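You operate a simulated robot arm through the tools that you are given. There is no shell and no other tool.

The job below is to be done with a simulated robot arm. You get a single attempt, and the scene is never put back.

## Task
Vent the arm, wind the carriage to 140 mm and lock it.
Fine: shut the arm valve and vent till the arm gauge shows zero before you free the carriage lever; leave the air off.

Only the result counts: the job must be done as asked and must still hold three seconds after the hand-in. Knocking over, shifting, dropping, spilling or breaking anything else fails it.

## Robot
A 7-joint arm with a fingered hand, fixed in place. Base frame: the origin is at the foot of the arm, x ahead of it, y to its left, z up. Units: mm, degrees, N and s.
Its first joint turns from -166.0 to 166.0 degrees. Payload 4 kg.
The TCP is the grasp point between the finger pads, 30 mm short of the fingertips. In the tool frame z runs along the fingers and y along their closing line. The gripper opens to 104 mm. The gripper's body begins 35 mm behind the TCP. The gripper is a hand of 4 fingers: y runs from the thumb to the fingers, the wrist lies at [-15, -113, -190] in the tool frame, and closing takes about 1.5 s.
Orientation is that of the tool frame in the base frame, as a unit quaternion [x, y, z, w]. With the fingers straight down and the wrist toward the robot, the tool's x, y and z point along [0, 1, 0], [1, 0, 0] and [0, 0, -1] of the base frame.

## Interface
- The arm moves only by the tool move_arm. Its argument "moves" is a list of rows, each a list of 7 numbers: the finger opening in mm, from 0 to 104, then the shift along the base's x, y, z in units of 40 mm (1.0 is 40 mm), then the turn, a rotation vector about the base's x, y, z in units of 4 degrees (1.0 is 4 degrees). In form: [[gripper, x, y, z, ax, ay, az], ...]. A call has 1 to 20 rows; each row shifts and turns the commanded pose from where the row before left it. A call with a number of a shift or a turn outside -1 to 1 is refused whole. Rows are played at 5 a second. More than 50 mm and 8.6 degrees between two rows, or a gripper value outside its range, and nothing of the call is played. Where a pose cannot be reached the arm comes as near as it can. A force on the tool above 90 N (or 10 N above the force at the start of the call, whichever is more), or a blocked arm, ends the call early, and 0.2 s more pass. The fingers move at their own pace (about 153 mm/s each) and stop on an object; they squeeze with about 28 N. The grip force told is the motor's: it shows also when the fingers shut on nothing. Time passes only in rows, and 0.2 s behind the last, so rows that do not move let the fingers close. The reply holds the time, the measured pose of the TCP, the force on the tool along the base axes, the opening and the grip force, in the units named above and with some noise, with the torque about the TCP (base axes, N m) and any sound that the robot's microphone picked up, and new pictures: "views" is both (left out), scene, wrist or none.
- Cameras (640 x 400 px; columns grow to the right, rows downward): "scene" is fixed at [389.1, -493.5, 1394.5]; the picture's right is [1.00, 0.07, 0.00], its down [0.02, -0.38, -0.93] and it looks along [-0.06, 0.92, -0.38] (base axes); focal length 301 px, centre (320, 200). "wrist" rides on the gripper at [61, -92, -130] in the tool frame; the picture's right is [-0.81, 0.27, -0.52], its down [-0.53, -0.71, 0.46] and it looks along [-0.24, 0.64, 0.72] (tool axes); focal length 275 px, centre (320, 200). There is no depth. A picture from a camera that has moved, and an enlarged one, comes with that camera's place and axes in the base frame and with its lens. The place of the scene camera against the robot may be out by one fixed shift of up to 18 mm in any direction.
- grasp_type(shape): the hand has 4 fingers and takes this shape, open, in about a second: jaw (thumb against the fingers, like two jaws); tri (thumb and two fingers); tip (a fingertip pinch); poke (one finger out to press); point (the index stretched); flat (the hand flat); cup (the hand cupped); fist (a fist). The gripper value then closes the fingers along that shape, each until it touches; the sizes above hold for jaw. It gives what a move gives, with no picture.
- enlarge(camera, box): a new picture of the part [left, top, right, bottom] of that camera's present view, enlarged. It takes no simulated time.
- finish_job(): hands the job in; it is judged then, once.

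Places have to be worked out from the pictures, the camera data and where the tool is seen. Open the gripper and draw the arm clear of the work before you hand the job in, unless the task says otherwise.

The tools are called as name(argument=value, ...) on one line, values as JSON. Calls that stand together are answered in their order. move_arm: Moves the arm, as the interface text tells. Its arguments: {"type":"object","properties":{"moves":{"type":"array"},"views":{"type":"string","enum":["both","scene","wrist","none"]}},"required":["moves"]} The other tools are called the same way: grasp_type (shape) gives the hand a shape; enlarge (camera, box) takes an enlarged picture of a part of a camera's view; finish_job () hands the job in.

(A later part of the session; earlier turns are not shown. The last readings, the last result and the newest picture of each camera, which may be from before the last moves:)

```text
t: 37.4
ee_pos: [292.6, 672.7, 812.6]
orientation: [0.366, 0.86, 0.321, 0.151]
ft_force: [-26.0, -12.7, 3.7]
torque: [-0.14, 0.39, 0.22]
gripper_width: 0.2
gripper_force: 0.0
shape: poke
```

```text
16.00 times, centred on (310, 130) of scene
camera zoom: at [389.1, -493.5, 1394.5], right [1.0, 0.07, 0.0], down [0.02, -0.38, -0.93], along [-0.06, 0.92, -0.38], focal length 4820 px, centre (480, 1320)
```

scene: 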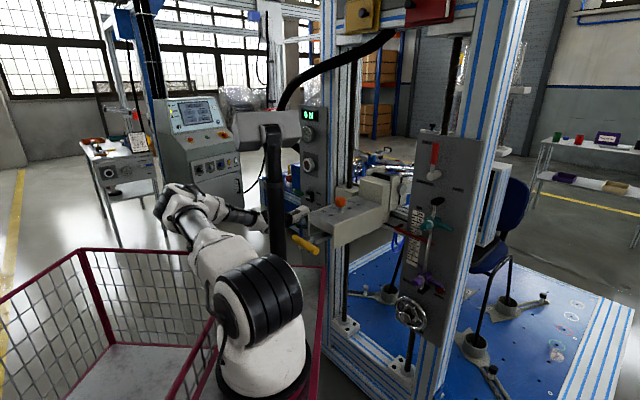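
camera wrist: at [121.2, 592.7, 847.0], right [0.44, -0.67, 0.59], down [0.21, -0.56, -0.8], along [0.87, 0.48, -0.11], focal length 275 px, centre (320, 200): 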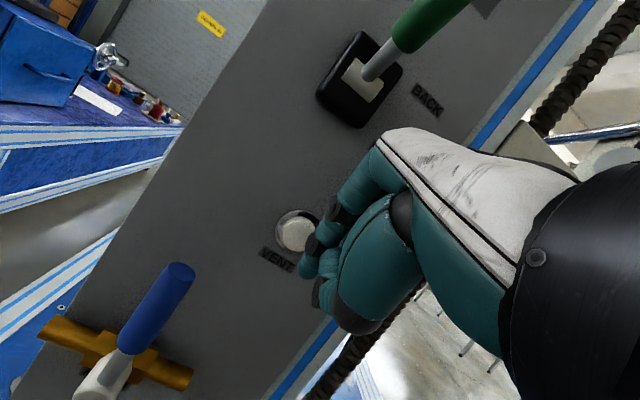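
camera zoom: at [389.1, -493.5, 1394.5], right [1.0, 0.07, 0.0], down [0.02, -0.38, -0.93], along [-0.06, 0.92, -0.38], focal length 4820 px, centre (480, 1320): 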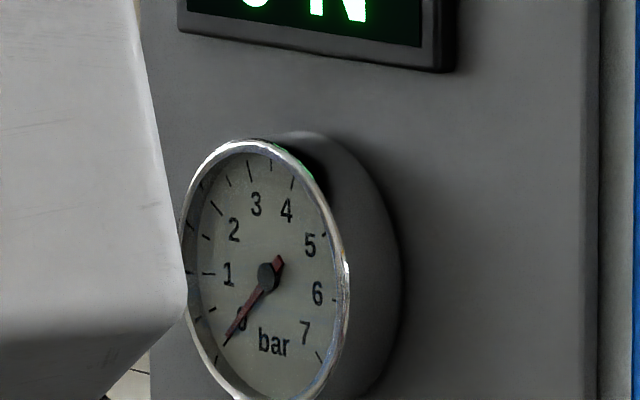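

The needle is close to the zero tick, maybe slightly above it. I'll hold longer and compare.

move_arm(moves=[[104, 0, 0, 0, 0, 0, 0], [104, 0, 0, 0, 0, 0, 0], [104, 0, 0, 0, 0, 0, 0], [104, 0, 0, 0, 0, 0, 0], [104, 0, 0, 0, 0, 0, 0], [104, 0, 0, 0, 0, 0, 0], [104, 0, 0, 0, 0, 0, 0], [104, 0, 0, 0, 0, 0, 0], [104, 0, 0, 0, 0, 0, 0], [104, 0, 0, 0, 0, 0, 0], [104, 0, 0, 0, 0, 0, 0], [104, 0, 0, 0, 0, 0, 0], [104, 0, 0, 0, 0, 0, 0], [104, 0, 0, 0, 0, 0, 0], [104, 0, 0, 0, 0, 0, 0], [104, 0, 0, 0, 0, 0, 0]], views="none")

enlarge(camera="scene", box=[300, 125, 314, 139])

enlarge(camera="wrist", box=[260, 140, 420, 300])

```text
t: 40.8
ee_pos: [293.4, 672.2, 813.2]
orientation: [0.367, 0.86, 0.321, 0.152]
ft_force: [-26.4, -12.4, 2.4]
torque: [-0.22, 0.38, 0.26]
gripper_width: 0.1
gripper_force: 0.0
shape: poke
```

```text
16.00 times, centred on (307, 132) of scene
camera zoom: at [389.1, -493.5, 1394.5], right [1.0, 0.07, 0.0], down [0.02, -0.38, -0.93], along [-0.06, 0.92, -0.38], focal length 4820 px, centre (528, 1288)
```

zoom: 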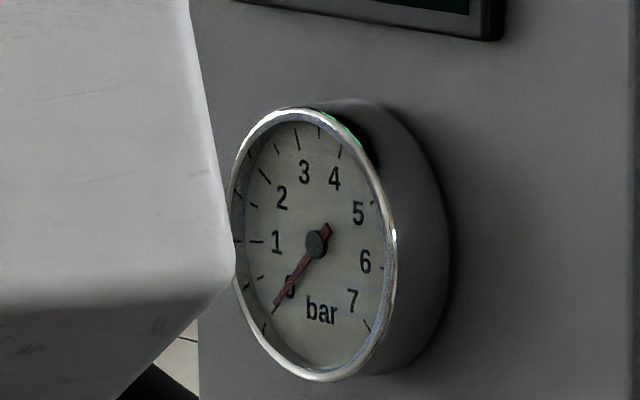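

```text
2.50 times, centred on (340, 220) of wrist
camera zoom: at [137.5, 610.3, 848.2], right [0.44, -0.67, 0.59], down [0.21, -0.56, -0.8], along [0.87, 0.48, -0.11], focal length 688 px, centre (270, 150)
```

zoom: 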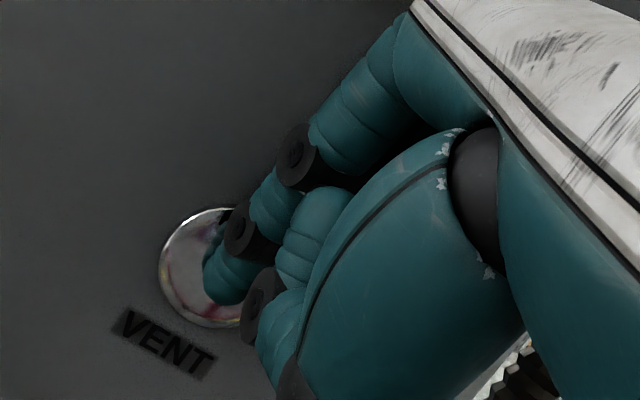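

The needle hasn't changed since the last look, so it appears to rest at zero. I'll release the button, back away and rise so the wrist camera can check the gauge, the valve and the display.

move_arm(moves=[[104, -0.5, -0.52, 0, 0, 0, 0], [104, -0.7, -0.73, 0.1, 0, 0, 0], [104, -0.7, -0.73, 0.4, 0, 0, 0], [104, -0.7, -0.5, 0.8, 0, 0, 0], [104, -0.6, -0.2, 0.9, 0, 0, 0], [104, -0.6, 0, 0.9, 0, 0, 0], [104, -0.5, 0, 0.9, 0, 0, 0], [104, 0, 0, 0.7, 0, 0, 0], [104, 0, 0, 0, 0, 0, 0]])

enlarge(camera="wrist", box=[310, 50, 430, 130])

```text
t: 42.8
ee_pos: [123.5, 564.5, 1001.7]
orientation: [0.366, 0.86, 0.322, 0.152]
ft_force: [0.0, 0.2, 0.3]
torque: [-0.04, 0.01, 0.01]
gripper_width: 0.0
gripper_force: 0.0
shape: poke
camera wrist: at [-32.5, 503.8, 1035.2], right [0.44, -0.67, 0.59], down [0.21, -0.56, -0.8], along [0.87, 0.48, -0.11], focal length 275 px, centre (320, 200)
```

scene: 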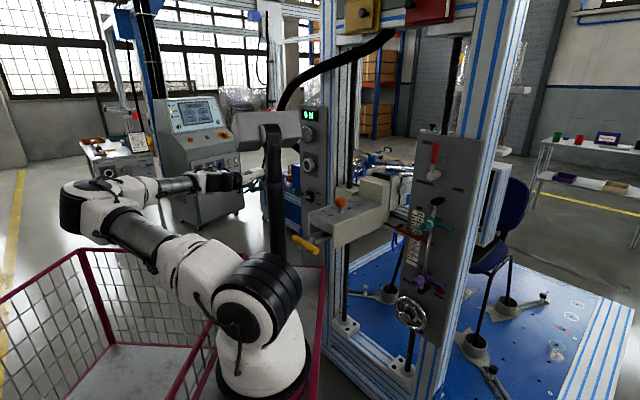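
wrist: 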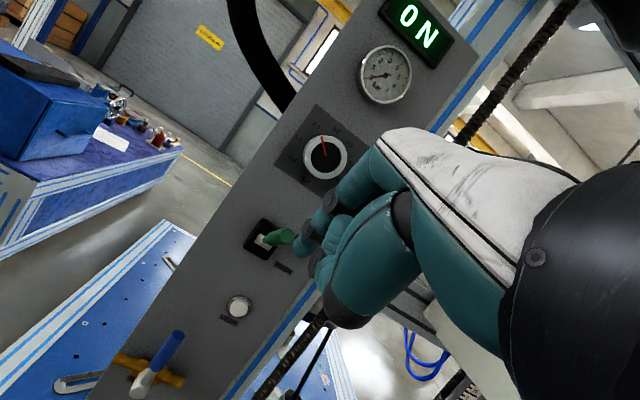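

```text
5.00 times, centred on (370, 90) of wrist
camera zoom: at [-32.5, 503.8, 1035.2], right [0.44, -0.67, 0.59], down [0.21, -0.56, -0.8], along [0.87, 0.48, -0.11], focal length 1376 px, centre (70, 750)
```

zoom: 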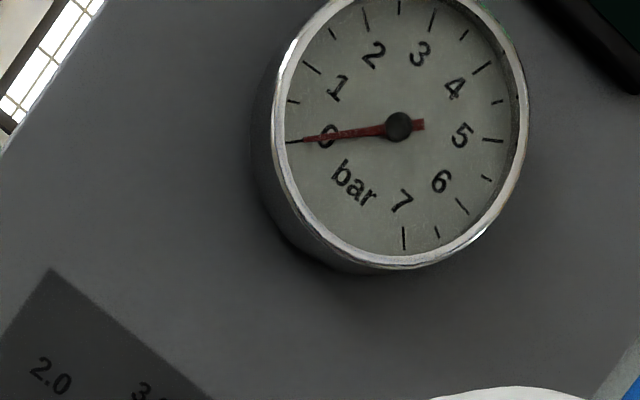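

The needle is exactly on the zero tick and the ARM valve handle stands across its pipe, so the arm is vented. Now I need to get to the right panel, so I'll raise and draw back the hand before swinging over the cart's grey head.

move_arm(moves=[[104, 0, -0.4, 0.9, -0.69, 0.72, 0], [104, 0, -0.4, 0.9, -0.69, 0.72, 0], [104, 0, -0.45, 0.9, -0.69, 0.72, 0], [104, 0, -0.45, 0.9, -0.69, 0.72, 0], [104, 0.05, -0.5, 0.9, -0.69, 0.72, 0], [104, 0.05, -0.5, 0.95, 0, 0, 0], [104, 0.05, -0.55, 0.95, 0, 0, 0], [104, 0.1, -0.6, 0.95, 0, 0, 0], [104, 0.1, -0.6, 0.95, 0, 0, 0], [104, 0.1, -0.6, 0.95, 0, 0, 0], [104, 0.1, -0.6, 0.95, 0, 0, 0], [104, 0, 0, 0, 0, 0, 0]])

```text
t: 45.4
ee_pos: [145.7, 337.3, 1407.4]
orientation: [0.384, 0.904, 0.167, 0.088]
ft_force: [-0.7, 0.3, -0.1]
torque: [0.0, 0.01, 0.01]
gripper_width: 0.0
gripper_force: 0.0
shape: poke
camera wrist: at [4.7, 290.6, 1494.1], right [0.6, -0.53, 0.61], down [0.02, -0.74, -0.67], along [0.8, 0.41, -0.43], focal length 275 px, centre (320, 200)
```

scene: 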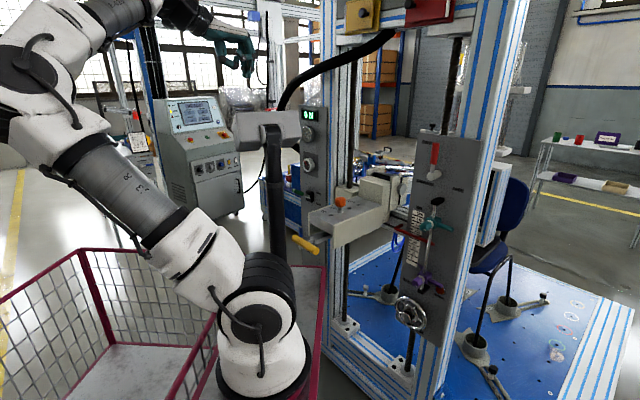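
wrist: 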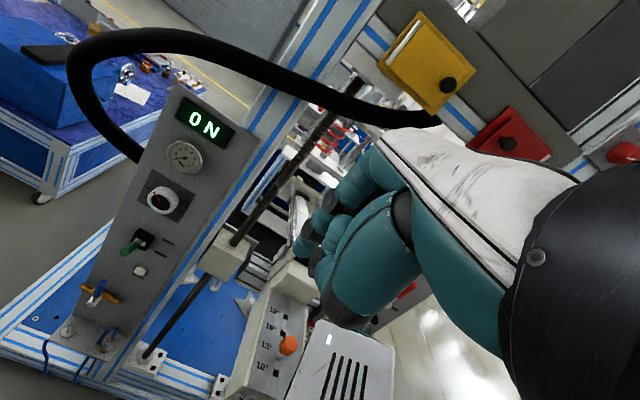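

I see the grey box below the hand and the hose in front of the beam at the upper left. I'll rise a bit more and swing right over the box in steps, watching the elbow.

move_arm(moves=[[104, 0.3, -0.2, 0.5, 0, 0, 0], [104, 0.6, -0.4, 0.5, 0, 0, 0], [104, 0.85, -0.55, 0.2, 0, 0, 0], [104, 0.9, -0.6, 0, 0, 0, 0], [104, 0.9, -0.6, 0, 0, 0, 0], [104, 0.9, -0.6, 0, 0, 0, 0], [104, 0, 0, 0, 0, 0, 0]])

```text
t: 47.0
ee_pos: [322.3, 218.9, 1457.9]
orientation: [0.383, 0.904, 0.168, 0.087]
ft_force: [0.7, 0.2, -0.1]
torque: [0.01, 0.05, 0.0]
gripper_width: 0.0
gripper_force: 0.1
shape: poke
camera wrist: at [182.5, 172.7, 1543.0], right [0.6, -0.53, 0.61], down [0.02, -0.74, -0.67], along [0.8, 0.41, -0.43], focal length 275 px, centre (320, 200)
```

scene: 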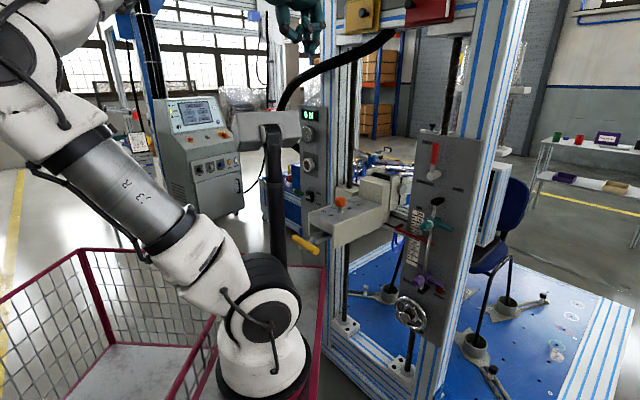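
wrist: 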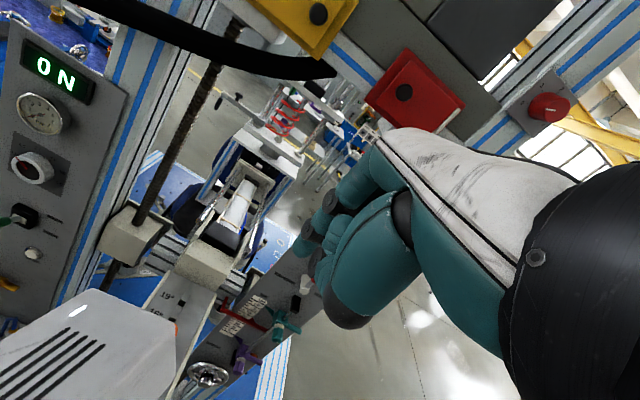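

The swing is clear so far. I'll continue to about (475,128,1400), in front of the right panel.

move_arm(moves=[[104, 0.9, -0.54, 0, 0, 0, 0], [104, 0.9, -0.54, -0.2, 0, 0, 0], [104, 0.9, -0.54, -0.4, 0, 0, 0], [104, 0.9, -0.54, -0.4, 0, 0, 0], [104, 0.2, -0.1, -0.4, 0, 0, 0], [104, 0, 0, 0, 0, 0, 0]])

enlarge(camera="wrist", box=[180, 200, 380, 400])

```text
t: 48.4
ee_pos: [476.2, 129.4, 1400.3]
orientation: [0.383, 0.904, 0.168, 0.086]
ft_force: [-0.3, -0.1, -0.7]
torque: [-0.02, -0.01, -0.01]
gripper_width: 0.0
gripper_force: 0.1
shape: poke
camera wrist: at [335.4, 83.0, 1486.2], right [0.6, -0.53, 0.6], down [0.02, -0.74, -0.67], along [0.8, 0.41, -0.43], focal length 275 px, centre (320, 200)
```

scene: 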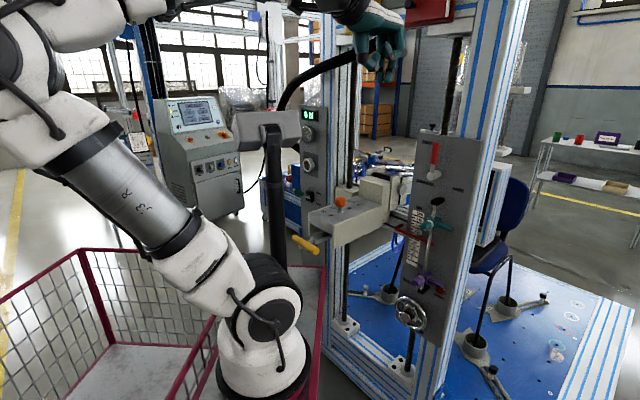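
wrist: 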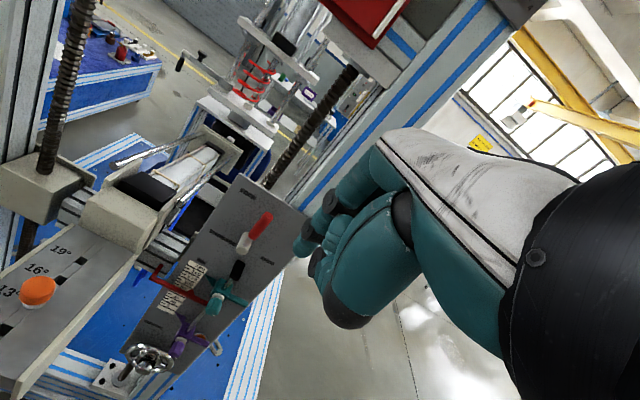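

```text
2.00 times, centred on (280, 300) of wrist
camera zoom: at [335.4, 83.0, 1486.2], right [0.6, -0.53, 0.6], down [0.02, -0.74, -0.67], along [0.8, 0.41, -0.43], focal length 551 px, centre (400, 0)
```

zoom: 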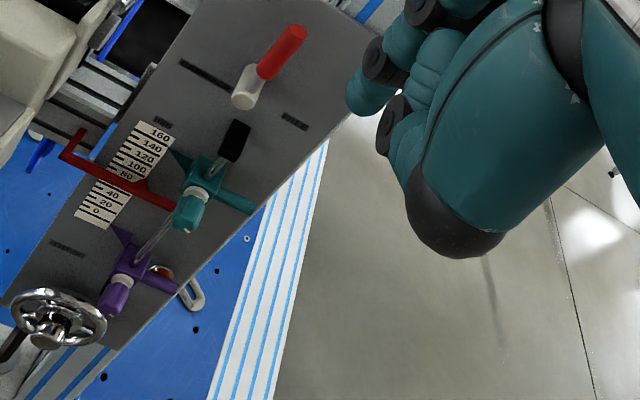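

The right panel is in clear view. I'll take the jaw shape, keep it closed as a firm pusher, and come to a standoff left of the red lever at about (540,290,1250) with the fingers tilted toward the panel.

grasp_type(shape="jaw")

move_arm(moves=[[0, 0.254, 0.6, -0.5, 0.69, -0.72, 0], [0, 0.254, 0.667, -0.617, 0.69, -0.72, 0], [0, 0.254, 0.667, -0.617, 0.69, -0.72, 0], [0, 0.254, 0.667, -0.617, 0.69, -0.72, 0], [0, 0.254, 0.667, -0.617, 0.69, -0.72, 0], [0, 0.254, 0.733, -0.617, 0.345, -0.36, 0], [0, 0, 0, 0, 0, 0, 0]])

enlarge(camera="wrist", box=[220, 120, 420, 340])

```text
t: 49.3
ee_pos: [476.6, 129.9, 1400.6]
orientation: [0.383, 0.904, 0.168, 0.086]
ft_force: [-0.1, -1.0, -0.1]
torque: [0.02, 0.01, 0.0]
gripper_width: 104.1
gripper_force: 0.0
shape: jaw
```

```text
t: 50.9
ee_pos: [536.0, 290.4, 1256.9]
orientation: [0.365, 0.854, 0.336, 0.159]
ft_force: [-0.3, 0.4, 0.3]
torque: [0.02, 0.0, 0.0]
gripper_width: 0.0
gripper_force: 28.4
shape: jaw
camera wrist: at [379.4, 229.7, 1287.4], right [0.43, -0.69, 0.58], down [0.23, -0.54, -0.81], along [0.87, 0.48, -0.07], focal length 275 px, centre (320, 200)
```

scene: 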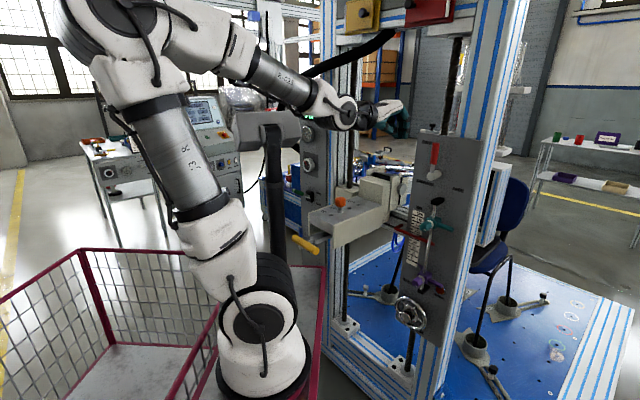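
wrist: 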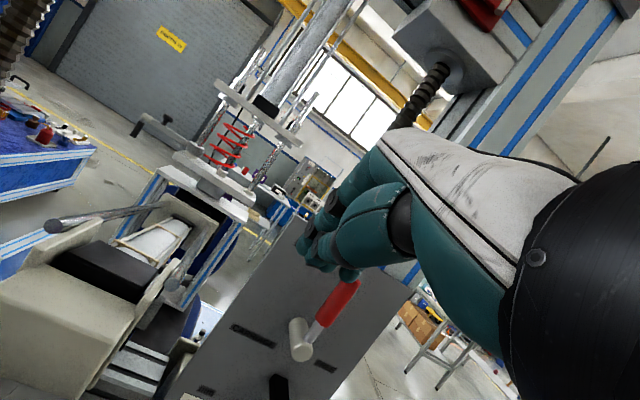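

```text
1.82 times, centred on (320, 230) of wrist
camera zoom: at [379.4, 229.7, 1287.4], right [0.43, -0.69, 0.58], down [0.23, -0.54, -0.81], along [0.87, 0.48, -0.07], focal length 500 px, centre (320, 146)
```

zoom: 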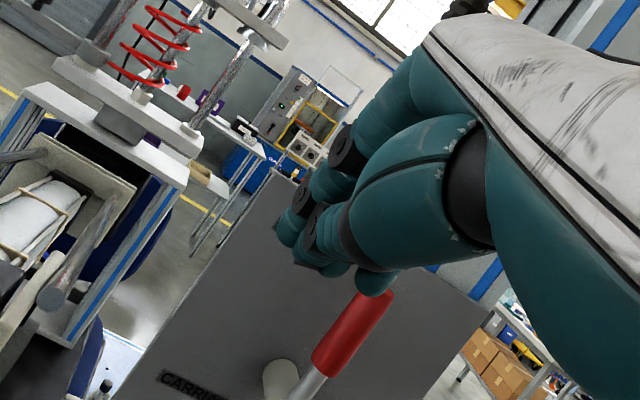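

The lever hub is near a=259, z=1142, d≈648, and the lever points straight up. I'll move in so the closed fingers sit just left of the red grip, at about a=205 and fingertip depth 668.

move_arm(moves=[[0, 0.5, 0.306, -0.333, 0, 0, 0], [0, 0.5, 0.306, -0.333, 0, 0, 0], [0, 0.5, 0.306, -0.333, 0, 0, 0], [0, 0, 0, 0, 0, 0, 0]])

enlarge(camera="wrist", box=[220, 120, 440, 340])

enlarge(camera="scene", box=[380, 80, 480, 200])

```text
t: 51.9
ee_pos: [595.6, 326.0, 1217.3]
orientation: [0.364, 0.854, 0.336, 0.159]
ft_force: [-0.3, 0.6, -0.6]
torque: [0.02, -0.01, 0.02]
gripper_width: 0.0
gripper_force: 28.0
shape: jaw
camera wrist: at [438.6, 264.6, 1247.4], right [0.43, -0.69, 0.59], down [0.23, -0.54, -0.81], along [0.87, 0.48, -0.07], focal length 275 px, centre (320, 200)
```

scene: 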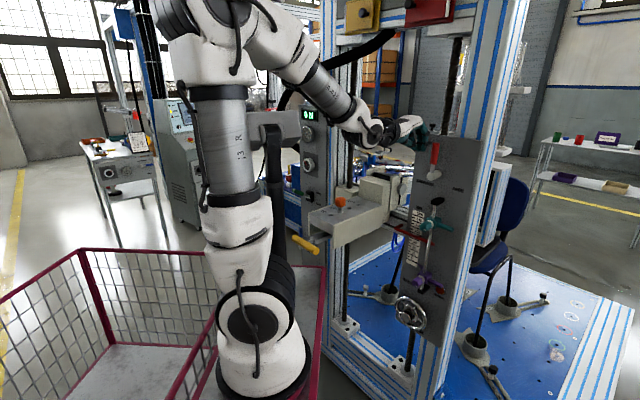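
wrist: 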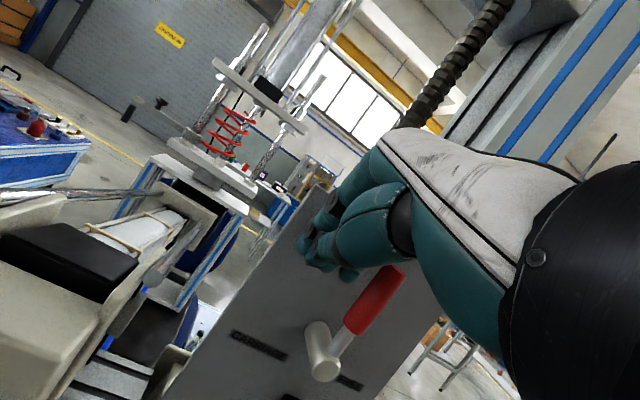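

```text
1.82 times, centred on (330, 230) of wrist
camera zoom: at [438.6, 264.6, 1247.4], right [0.43, -0.69, 0.59], down [0.23, -0.54, -0.81], along [0.87, 0.48, -0.07], focal length 500 px, centre (302, 146)
```

zoom: 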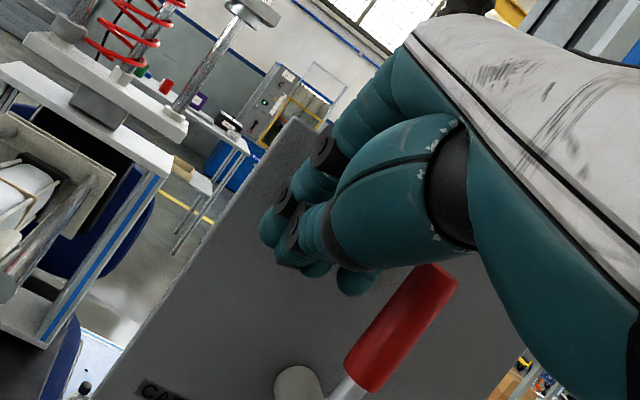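

```text
3.33 times, centred on (430, 140) of scene
camera zoom: at [389.1, -493.5, 1394.5], right [1.0, 0.07, 0.0], down [0.02, -0.38, -0.93], along [-0.06, 0.92, -0.38], focal length 1004 px, centre (-47, 400)
```

zoom: 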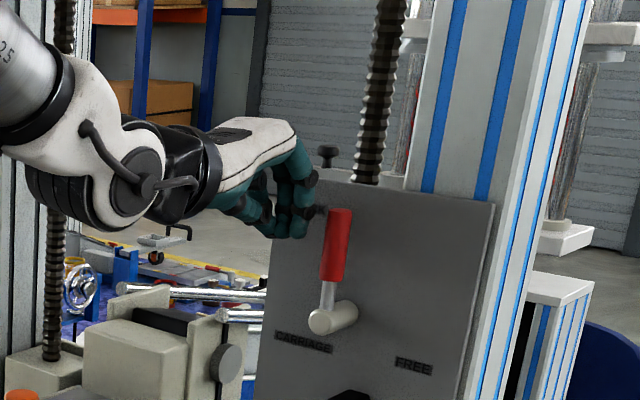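

The fingertips are left of the lever at about mid-grip height. I'll lower 10 mm and push right in small steps to start the lever turning clockwise toward FREE.

move_arm(moves=[[0, 0, 0, -0.25, 0, 0, 0], [0, 0.217, -0.207, 0, 0, 0, 0], [0, 0.181, -0.173, 0, 0, 0, 0], [0, 0.181, -0.173, 0, 0, 0, 0], [0, 0.181, -0.173, 0, 0, 0, 0], [0, 0, 0, 0, 0, 0, 0]])

enlarge(camera="wrist", box=[220, 120, 440, 340])

enlarge(camera="scene", box=[380, 80, 480, 200])

```text
t: 53.3
ee_pos: [627.2, 298.1, 1206.4]
orientation: [0.364, 0.854, 0.336, 0.159]
ft_force: [0.0, -0.1, 0.1]
torque: [0.02, -0.01, 0.01]
gripper_width: 0.1
gripper_force: 27.4
shape: jaw
camera wrist: at [469.5, 236.0, 1236.5], right [0.43, -0.69, 0.59], down [0.23, -0.54, -0.81], along [0.87, 0.48, -0.07], focal length 275 px, centre (320, 200)
```

scene: 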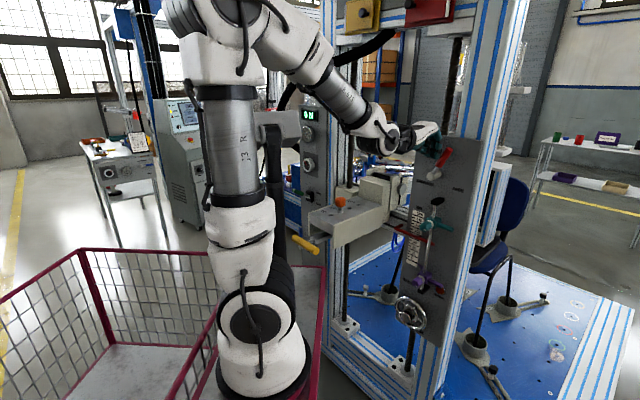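
wrist: 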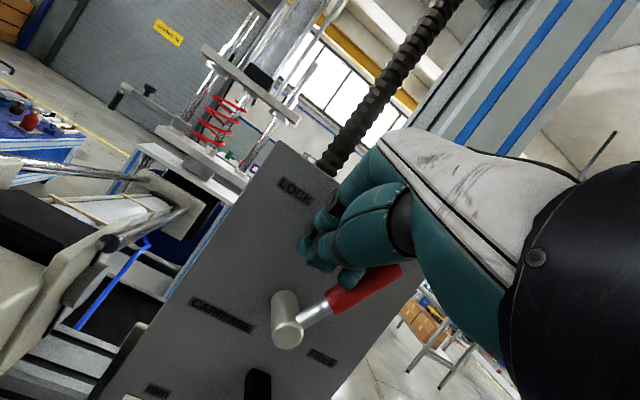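

```text
1.82 times, centred on (330, 230) of wrist
camera zoom: at [469.5, 236.0, 1236.5], right [0.43, -0.69, 0.59], down [0.23, -0.54, -0.81], along [0.87, 0.48, -0.07], focal length 500 px, centre (302, 146)
```

zoom: 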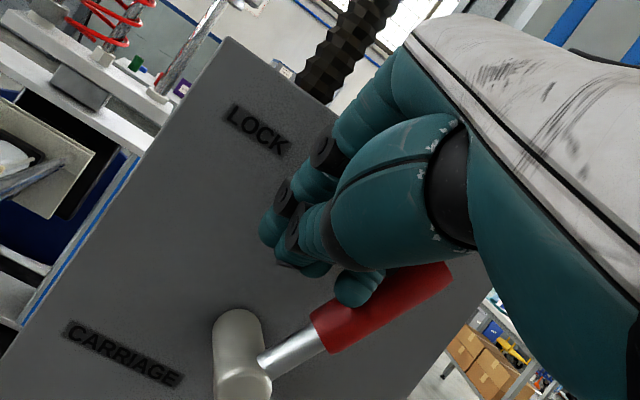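

```text
3.33 times, centred on (430, 140) of scene
camera zoom: at [389.1, -493.5, 1394.5], right [1.0, 0.07, 0.0], down [0.02, -0.38, -0.93], along [-0.06, 0.92, -0.38], focal length 1004 px, centre (-47, 400)
```

zoom: 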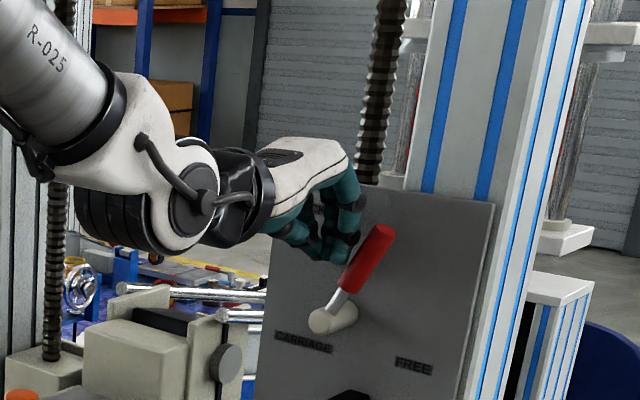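

The lever turns easily, about 28° clockwise now. I'll continue right and then down along its arc toward horizontal.

move_arm(moves=[[0, 0.181, -0.173, 0.03, 0, 0, 0], [0, 0.199, -0.19, 0, 0, 0, 0], [0, 0.199, -0.19, -0.225, 0, 0, 0], [0, 0.145, -0.138, -0.325, 0, 0, 0], [0, 0.072, -0.069, -0.375, 0, 0, 0], [0, 0, 0, 0, 0, 0, 0]])

enlarge(camera="wrist", box=[220, 160, 440, 380])

enlarge(camera="scene", box=[380, 80, 480, 200])

```text
t: 54.7
ee_pos: [658.2, 268.3, 1169.5]
orientation: [0.364, 0.854, 0.337, 0.159]
ft_force: [0.8, -1.1, -0.4]
torque: [-0.04, 0.0, 0.02]
gripper_width: 0.1
gripper_force: 27.7
shape: jaw
camera wrist: at [502.2, 205.7, 1199.9], right [0.43, -0.69, 0.59], down [0.23, -0.54, -0.81], along [0.87, 0.48, -0.07], focal length 275 px, centre (320, 200)
```

scene: 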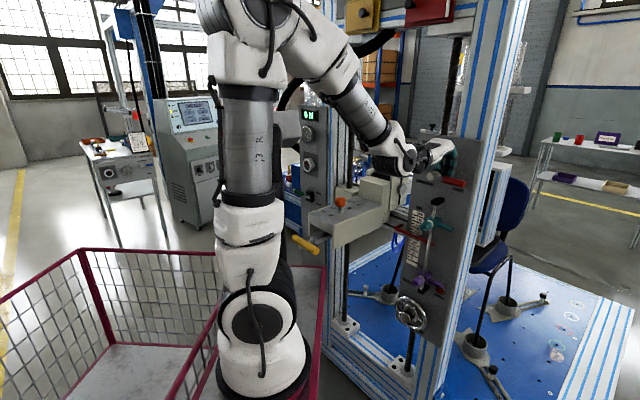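
wrist: 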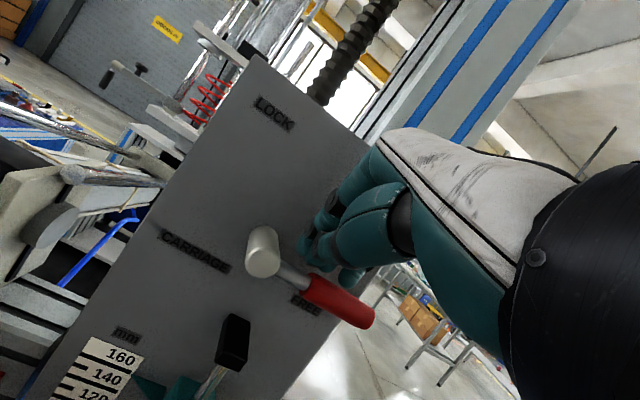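

```text
1.82 times, centred on (330, 270) of wrist
camera zoom: at [502.2, 205.7, 1199.9], right [0.43, -0.69, 0.59], down [0.23, -0.54, -0.81], along [0.87, 0.48, -0.07], focal length 500 px, centre (302, 73)
```

zoom: 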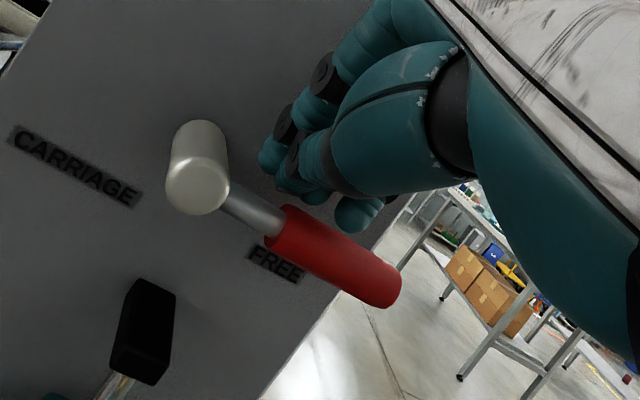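

```text
3.33 times, centred on (430, 140) of scene
camera zoom: at [389.1, -493.5, 1394.5], right [1.0, 0.07, 0.0], down [0.02, -0.38, -0.93], along [-0.06, 0.92, -0.38], focal length 1004 px, centre (-47, 400)
```

zoom: 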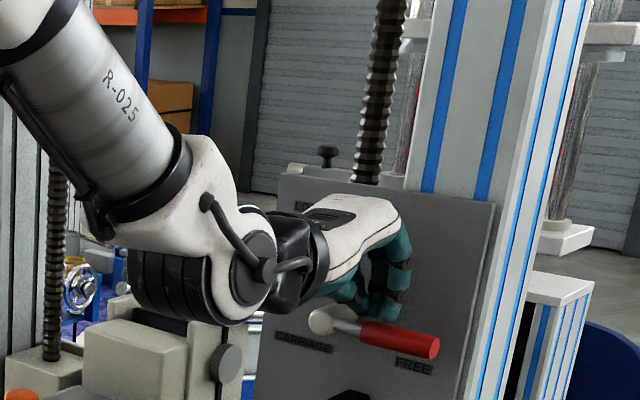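

The lever is about horizontal and pointing at FREE. I'll push down a few more millimetres to make sure it's at its stop.

move_arm(moves=[[0, 0, 0, -0.15, 0, 0, 0], [0, 0, 0, -0.1, 0, 0, 0], [0, 0, 0, 0, 0, 0, 0]], views="none")

enlarge(camera="wrist", box=[220, 160, 440, 380])

```text
t: 55.5
ee_pos: [656.9, 267.4, 1160.4]
orientation: [0.363, 0.854, 0.337, 0.159]
ft_force: [-0.4, 3.7, 15.9]
torque: [0.11, -0.41, 0.07]
gripper_width: 0.0
gripper_force: 28.0
shape: jaw
```

```text
1.82 times, centred on (330, 270) of wrist
camera zoom: at [500.7, 206.4, 1190.3], right [0.43, -0.69, 0.59], down [0.23, -0.54, -0.81], along [0.87, 0.48, -0.07], focal length 500 px, centre (302, 73)
```

zoom: 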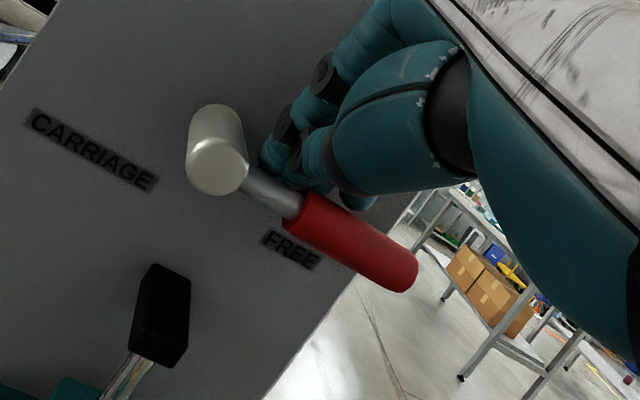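

The lever is down at FREE with a firm stop. I'll back away, bring the hand nearly upright and descend to look closely at the handwheel.

move_arm(moves=[[0, 0, 0, 0.3, 0, 0, 0], [0, -0.65, -0.68, 0.2, 0, 0, 0], [0, -0.65, -0.68, 0, 0, 0, 0], [0, -0.65, -0.68, 0, 0, 0, 0], [0, -0.65, -0.68, -0.2, -0.69, 0.72, 0], [0, -0.3, -0.31, -0.7, -0.69, 0.72, 0], [0, 0, 0, -0.9, -0.69, 0.72, 0], [0, 0, 0, -0.9, -0.69, 0.72, 0], [0, 0, 0, -0.9, -0.69, 0.72, 0], [0, 0, 0, -0.9, 0, 0, 0], [0, 0, 0, -0.9, 0, 0, 0], [0, 0, 0, -0.9, 0, 0, 0], [0, 0, 0, 0, 0, 0, 0]])

enlarge(camera="wrist", box=[160, 160, 400, 400])

```text
t: 58.3
ee_pos: [623.6, 210.7, 1011.1]
orientation: [0.382, 0.901, 0.183, 0.093]
ft_force: [1.0, 0.3, 0.6]
torque: [0.0, 0.02, 0.01]
gripper_width: 0.0
gripper_force: 28.2
shape: jaw
out of reach, approached as far as the arm can: row 4, 5, 6, 7, 8, 9, 10, 11, 12
camera wrist: at [481.8, 163.1, 1092.3], right [0.58, -0.54, 0.61], down [0.04, -0.73, -0.69], along [0.81, 0.42, -0.4], focal length 275 px, centre (320, 200)
```

scene: 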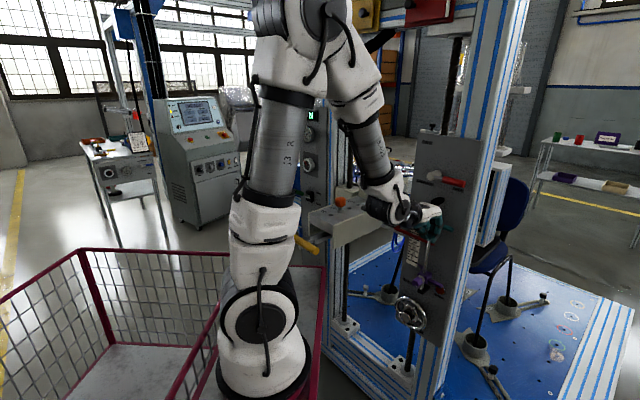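
wrist: 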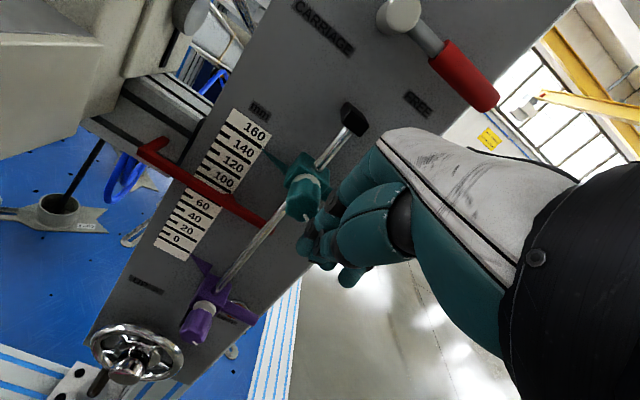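

```text
1.67 times, centred on (280, 280) of wrist
camera zoom: at [481.8, 163.1, 1092.3], right [0.58, -0.54, 0.61], down [0.04, -0.73, -0.69], along [0.81, 0.42, -0.4], focal length 459 px, centre (387, 67)
```

zoom: 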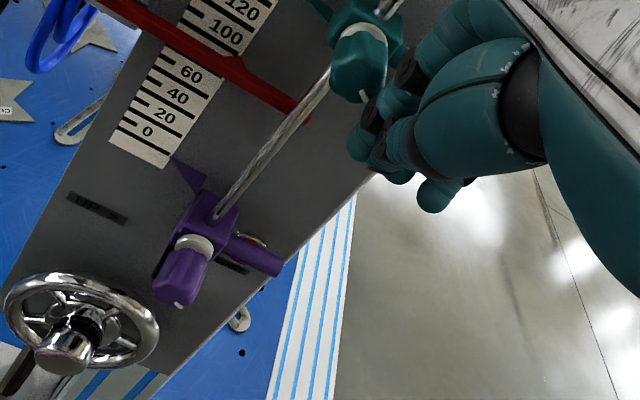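

The lever is at FREE. The arm couldn't back off with that tilt, so I'll bring the fingers closer to vertical first, then back away from the teal stop and shift left to line up with the handwheel's left side.

move_arm(moves=[[0, 0, 0, 0, -0.69, 0.72, 0], [0, 0, 0, 0, -0.69, 0.72, 0], [0, 0, 0, 0, -0.69, 0.72, 0], [0, 0, 0, 0, -0.69, 0.72, 0], [0, -0.5, -0.52, 0, 0, 0, 0], [0, -0.5, -0.52, 0, 0, 0, 0], [0, -0.5, 0.48, 0, 0, 0, 0], [0, -0.5, 0.48, 0, 0, 0, 0], [0, -0.5, 0.48, 0, 0, 0, 0], [0, 0, 0, 0, 0, 0, 0]])

enlarge(camera="wrist", box=[100, 160, 340, 400])

```text
t: 60.5
ee_pos: [525.0, 224.7, 1010.2]
orientation: [0.388, 0.919, 0.057, 0.039]
ft_force: [1.1, 0.2, 0.2]
torque: [0.01, -0.01, -0.02]
gripper_width: 0.0
gripper_force: 27.6
shape: jaw
camera wrist: at [402.3, 196.0, 1126.3], right [0.7, -0.43, 0.57], down [-0.08, -0.84, -0.53], along [0.71, 0.33, -0.62], focal length 275 px, centre (320, 200)
```

scene: 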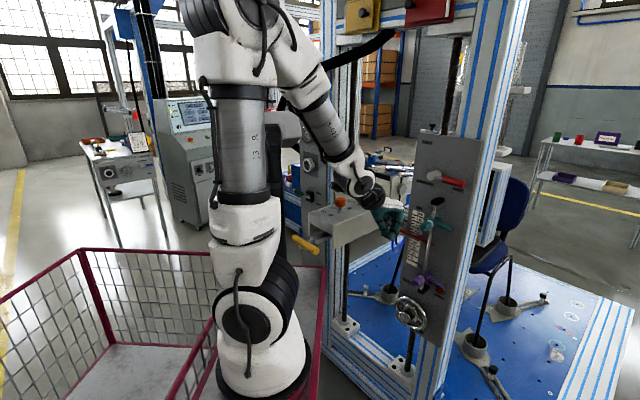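
wrist: 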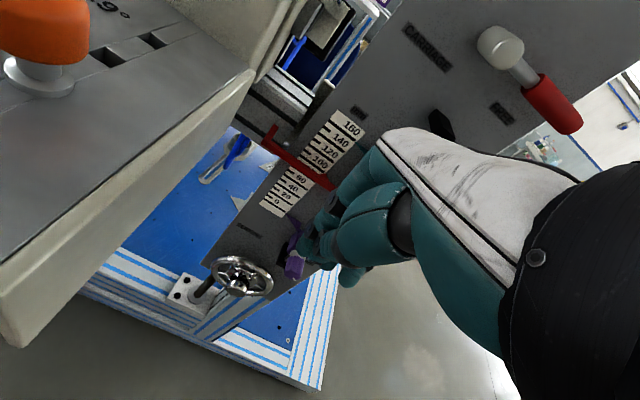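

```text
1.67 times, centred on (220, 280) of wrist
camera zoom: at [402.3, 196.0, 1126.3], right [0.7, -0.43, 0.57], down [-0.08, -0.84, -0.53], along [0.71, 0.33, -0.62], focal length 459 px, centre (487, 67)
```

zoom: 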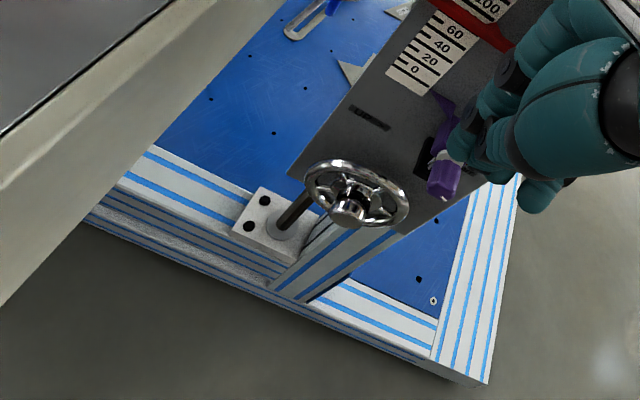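

The wheel rim centre is near (637,301,675), about 40 mm in front of the panel. I'll switch to the tip pinch shape and descend left of the stops toward the wheel for a closer look.

grasp_type(shape="tip")

move_arm(moves=[[50, 0.06, 0.2, -0.85, 0, 0, 0], [50, 0.06, 0.2, -0.85, 0, 0, 0], [50, 0.1, 0.25, -0.85, 0, 0, 0], [50, 0.1, 0.25, -0.85, 0, 0, 0], [50, 0.1, 0.25, -0.6, 0, 0, 0], [50, 0, 0, 0, 0, 0, 0]])

enlarge(camera="wrist", box=[180, 140, 400, 360])

```text
t: 61.4
ee_pos: [525.2, 224.8, 1010.8]
orientation: [0.387, 0.919, 0.057, 0.038]
ft_force: [0.2, -0.4, -0.2]
torque: [0.0, -0.01, 0.01]
gripper_width: 103.8
gripper_force: 0.0
shape: tip
```

```text
t: 62.8
ee_pos: [545.7, 278.5, 853.2]
orientation: [0.387, 0.919, 0.057, 0.039]
ft_force: [0.1, 0.5, 0.3]
torque: [0.0, -0.03, -0.03]
gripper_width: 50.7
gripper_force: 0.1
shape: tip
out of reach, approached as far as the arm can: row 1, 2
camera wrist: at [423.8, 248.3, 969.9], right [0.7, -0.43, 0.57], down [-0.08, -0.84, -0.53], along [0.71, 0.33, -0.62], focal length 275 px, centre (320, 200)
```

scene: 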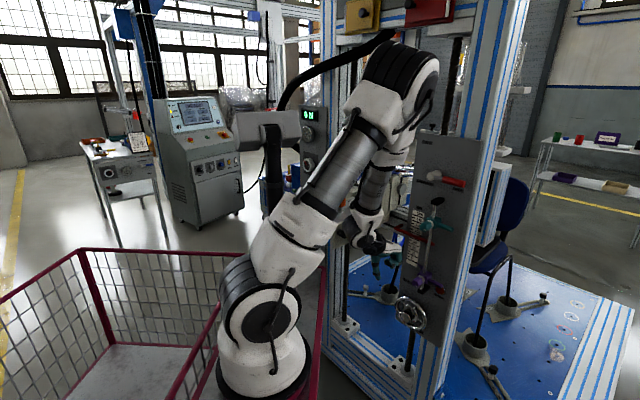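
wrist: 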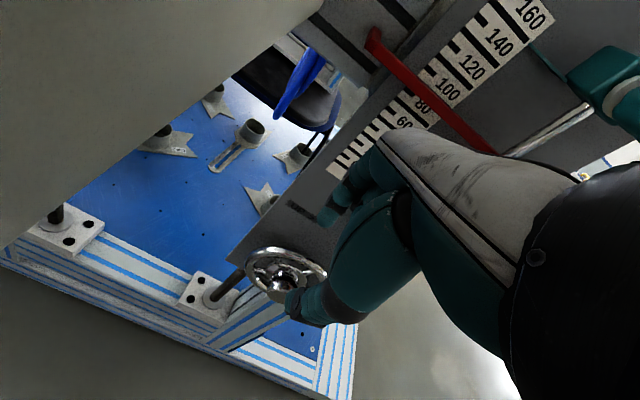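

```text
1.82 times, centred on (290, 250) of wrist
camera zoom: at [423.8, 248.3, 969.9], right [0.7, -0.43, 0.57], down [-0.08, -0.84, -0.53], along [0.71, 0.33, -0.62], focal length 500 px, centre (374, 109)
```

zoom: 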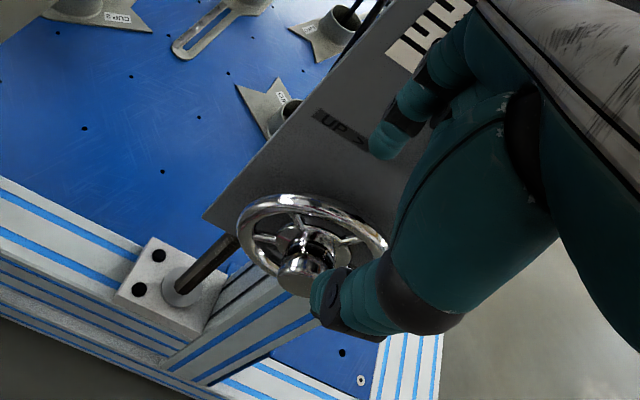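

The arm has swung into a workable pose, and the wheel is visible just beyond the fingers with "UP >" above it. I'll narrow the pinch to about 32 mm and move to just above the left part of the rim (a≈206, d≈658, z≈760), then check alignment.

move_arm(moves=[[32, 0.48, 0.456, -0.775, 0, 0, 0], [32, 0.48, 0.456, -0.775, 0, 0, 0], [32, 0.48, 0.456, -0.775, 0, 0, 0], [32, 0, 0, 0, 0, 0, 0]])

enlarge(camera="wrist", box=[200, 140, 400, 340])

enlarge(camera="scene", box=[360, 200, 460, 340])

```text
t: 63.8
ee_pos: [602.7, 332.0, 762.4]
orientation: [0.388, 0.919, 0.057, 0.039]
ft_force: [-3.0, -3.7, 1.2]
torque: [0.09, -0.07, 0.02]
gripper_width: 31.1
gripper_force: 0.0
shape: tip
camera wrist: at [480.0, 303.1, 877.2], right [0.7, -0.43, 0.57], down [-0.08, -0.84, -0.53], along [0.71, 0.33, -0.62], focal length 275 px, centre (320, 200)
```

scene: 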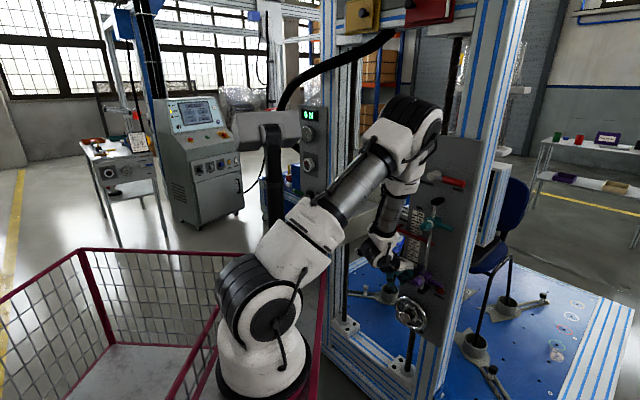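
wrist: 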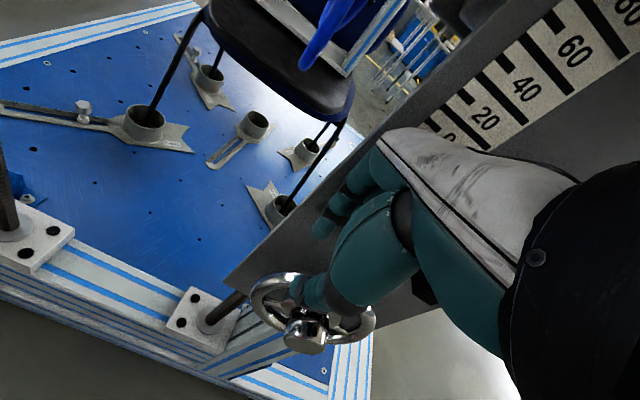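

```text
2.00 times, centred on (300, 240) of wrist
camera zoom: at [480.0, 303.1, 877.2], right [0.7, -0.43, 0.57], down [-0.08, -0.84, -0.53], along [0.71, 0.33, -0.62], focal length 551 px, centre (360, 120)
```

zoom: 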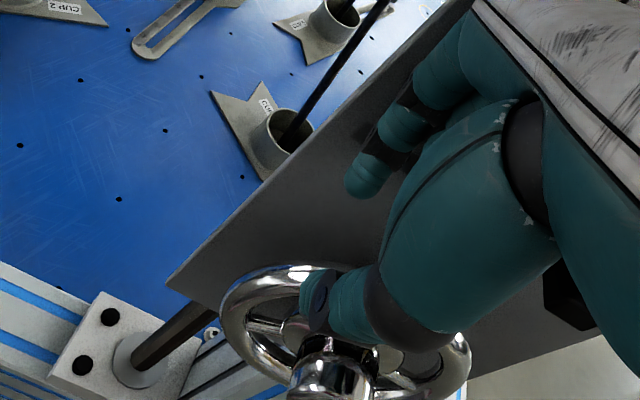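

```text
2.86 times, centred on (410, 270) of scene
camera zoom: at [389.1, -493.5, 1394.5], right [1.0, 0.07, 0.0], down [0.02, -0.38, -0.93], along [-0.06, 0.92, -0.38], focal length 861 px, centre (63, 0)
```

zoom: 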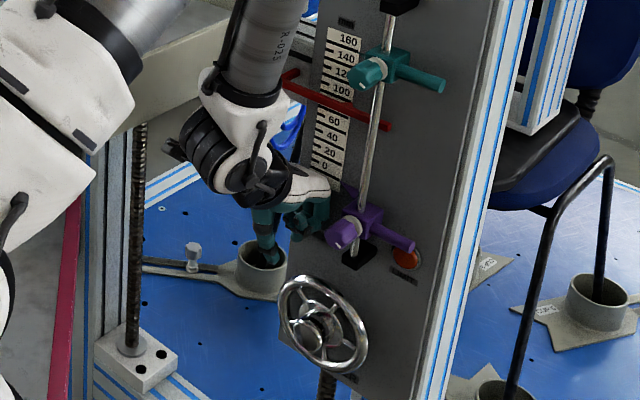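

The index's bent joint already brushes the panel, so a front-to-back rim pinch is too tight in this pose. Rolling the hand 180° about its palm axis would let a finger point forward at the wheel within the wrist limits, so I'll back off to free space for that roll.

move_arm(moves=[[32, -0.1, -0.1, 0.6, 0, 0, 0], [32, 0, 0, 0.8, 0, 0, 0], [32, 0, 0, 0.9, 0, 0, 0], [32, -0.5, -0.52, 0.2, 0, 0, 0], [32, -0.6, -0.63, 0, 0, 0, 0], [32, -0.6, -0.63, 0, 0, 0, 0], [32, 0, 0, 0, 0, 0, 0]], views="scene")

grasp_type(shape="point")

enlarge(camera="wrist", box=[220, 120, 420, 320])

```text
t: 65.4
ee_pos: [534.3, 258.4, 860.0]
orientation: [0.387, 0.92, 0.055, 0.038]
ft_force: [0.1, -0.6, -0.4]
torque: [0.02, -0.01, -0.01]
gripper_width: 32.0
gripper_force: 0.1
shape: tip
out of reach, approached as far as the arm can: row 6
```

scene: 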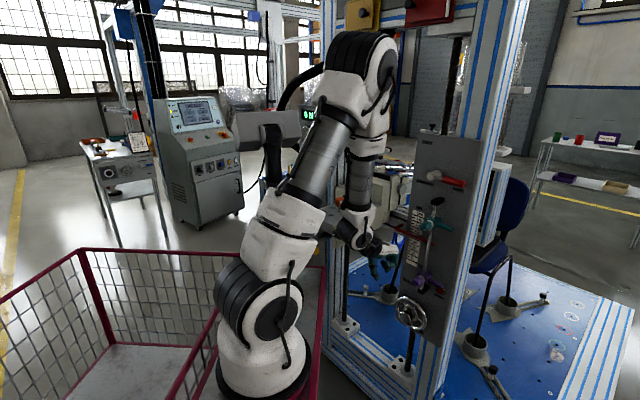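

```text
t: 66.3
ee_pos: [534.0, 260.8, 860.3]
orientation: [0.388, 0.919, 0.056, 0.039]
ft_force: [-0.3, 0.2, -0.1]
torque: [0.02, 0.0, -0.02]
gripper_width: 96.0
gripper_force: 0.0
shape: point
```

```text
2.00 times, centred on (320, 220) of wrist
camera zoom: at [411.6, 231.0, 975.2], right [0.7, -0.43, 0.57], down [-0.08, -0.84, -0.53], along [0.71, 0.32, -0.63], focal length 551 px, centre (320, 160)
```

zoom: 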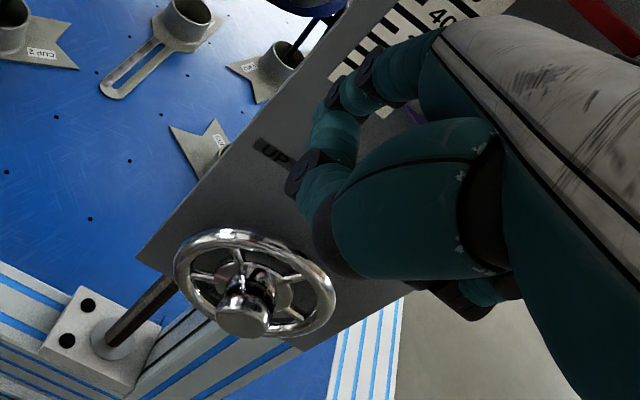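

In "point" shape the index stretches along the palm axis. I'll zoom on the wheel to see its spokes and gaps in detail before choosing how to crank it.

enlarge(camera="wrist", box=[235, 225, 335, 305])

enlarge(camera="scene", box=[390, 285, 430, 340])

enlarge(camera="wrist", box=[300, 120, 480, 300])

```text
5.00 times, centred on (285, 265) of wrist
camera zoom: at [411.6, 231.0, 975.2], right [0.7, -0.43, 0.57], down [-0.08, -0.84, -0.53], along [0.71, 0.32, -0.63], focal length 1376 px, centre (495, -125)
```

zoom: 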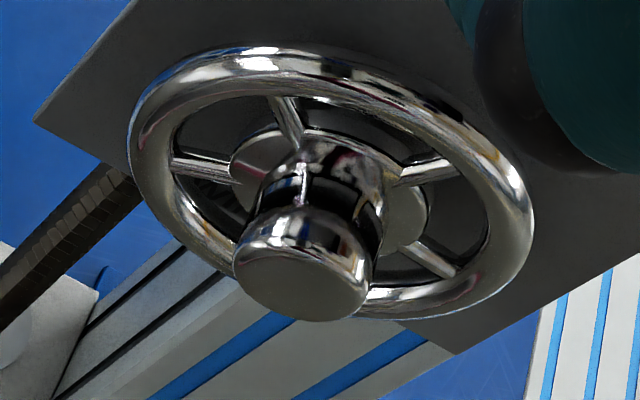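

```text
7.27 times, centred on (410, 312) of scene
camera zoom: at [389.1, -493.5, 1394.5], right [1.0, 0.07, 0.0], down [0.02, -0.38, -0.93], along [-0.06, 0.92, -0.38], focal length 2191 px, centre (-334, -618)
```

zoom: 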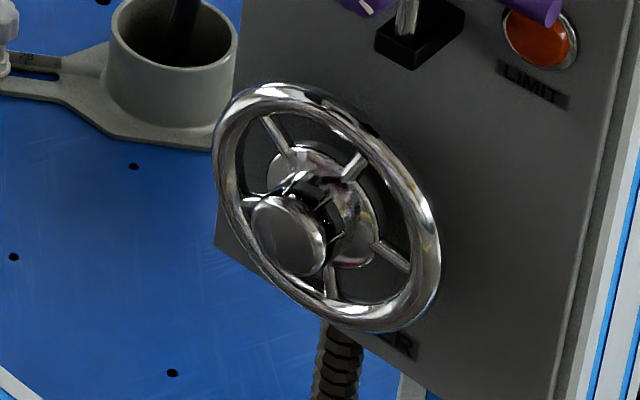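

```text
2.22 times, centred on (390, 210) of wrist
camera zoom: at [411.6, 231.0, 975.2], right [0.7, -0.43, 0.57], down [-0.08, -0.84, -0.53], along [0.71, 0.32, -0.63], focal length 612 px, centre (164, 178)
```

zoom: 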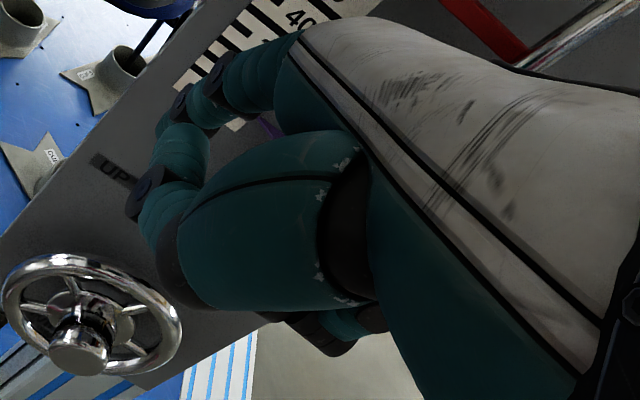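

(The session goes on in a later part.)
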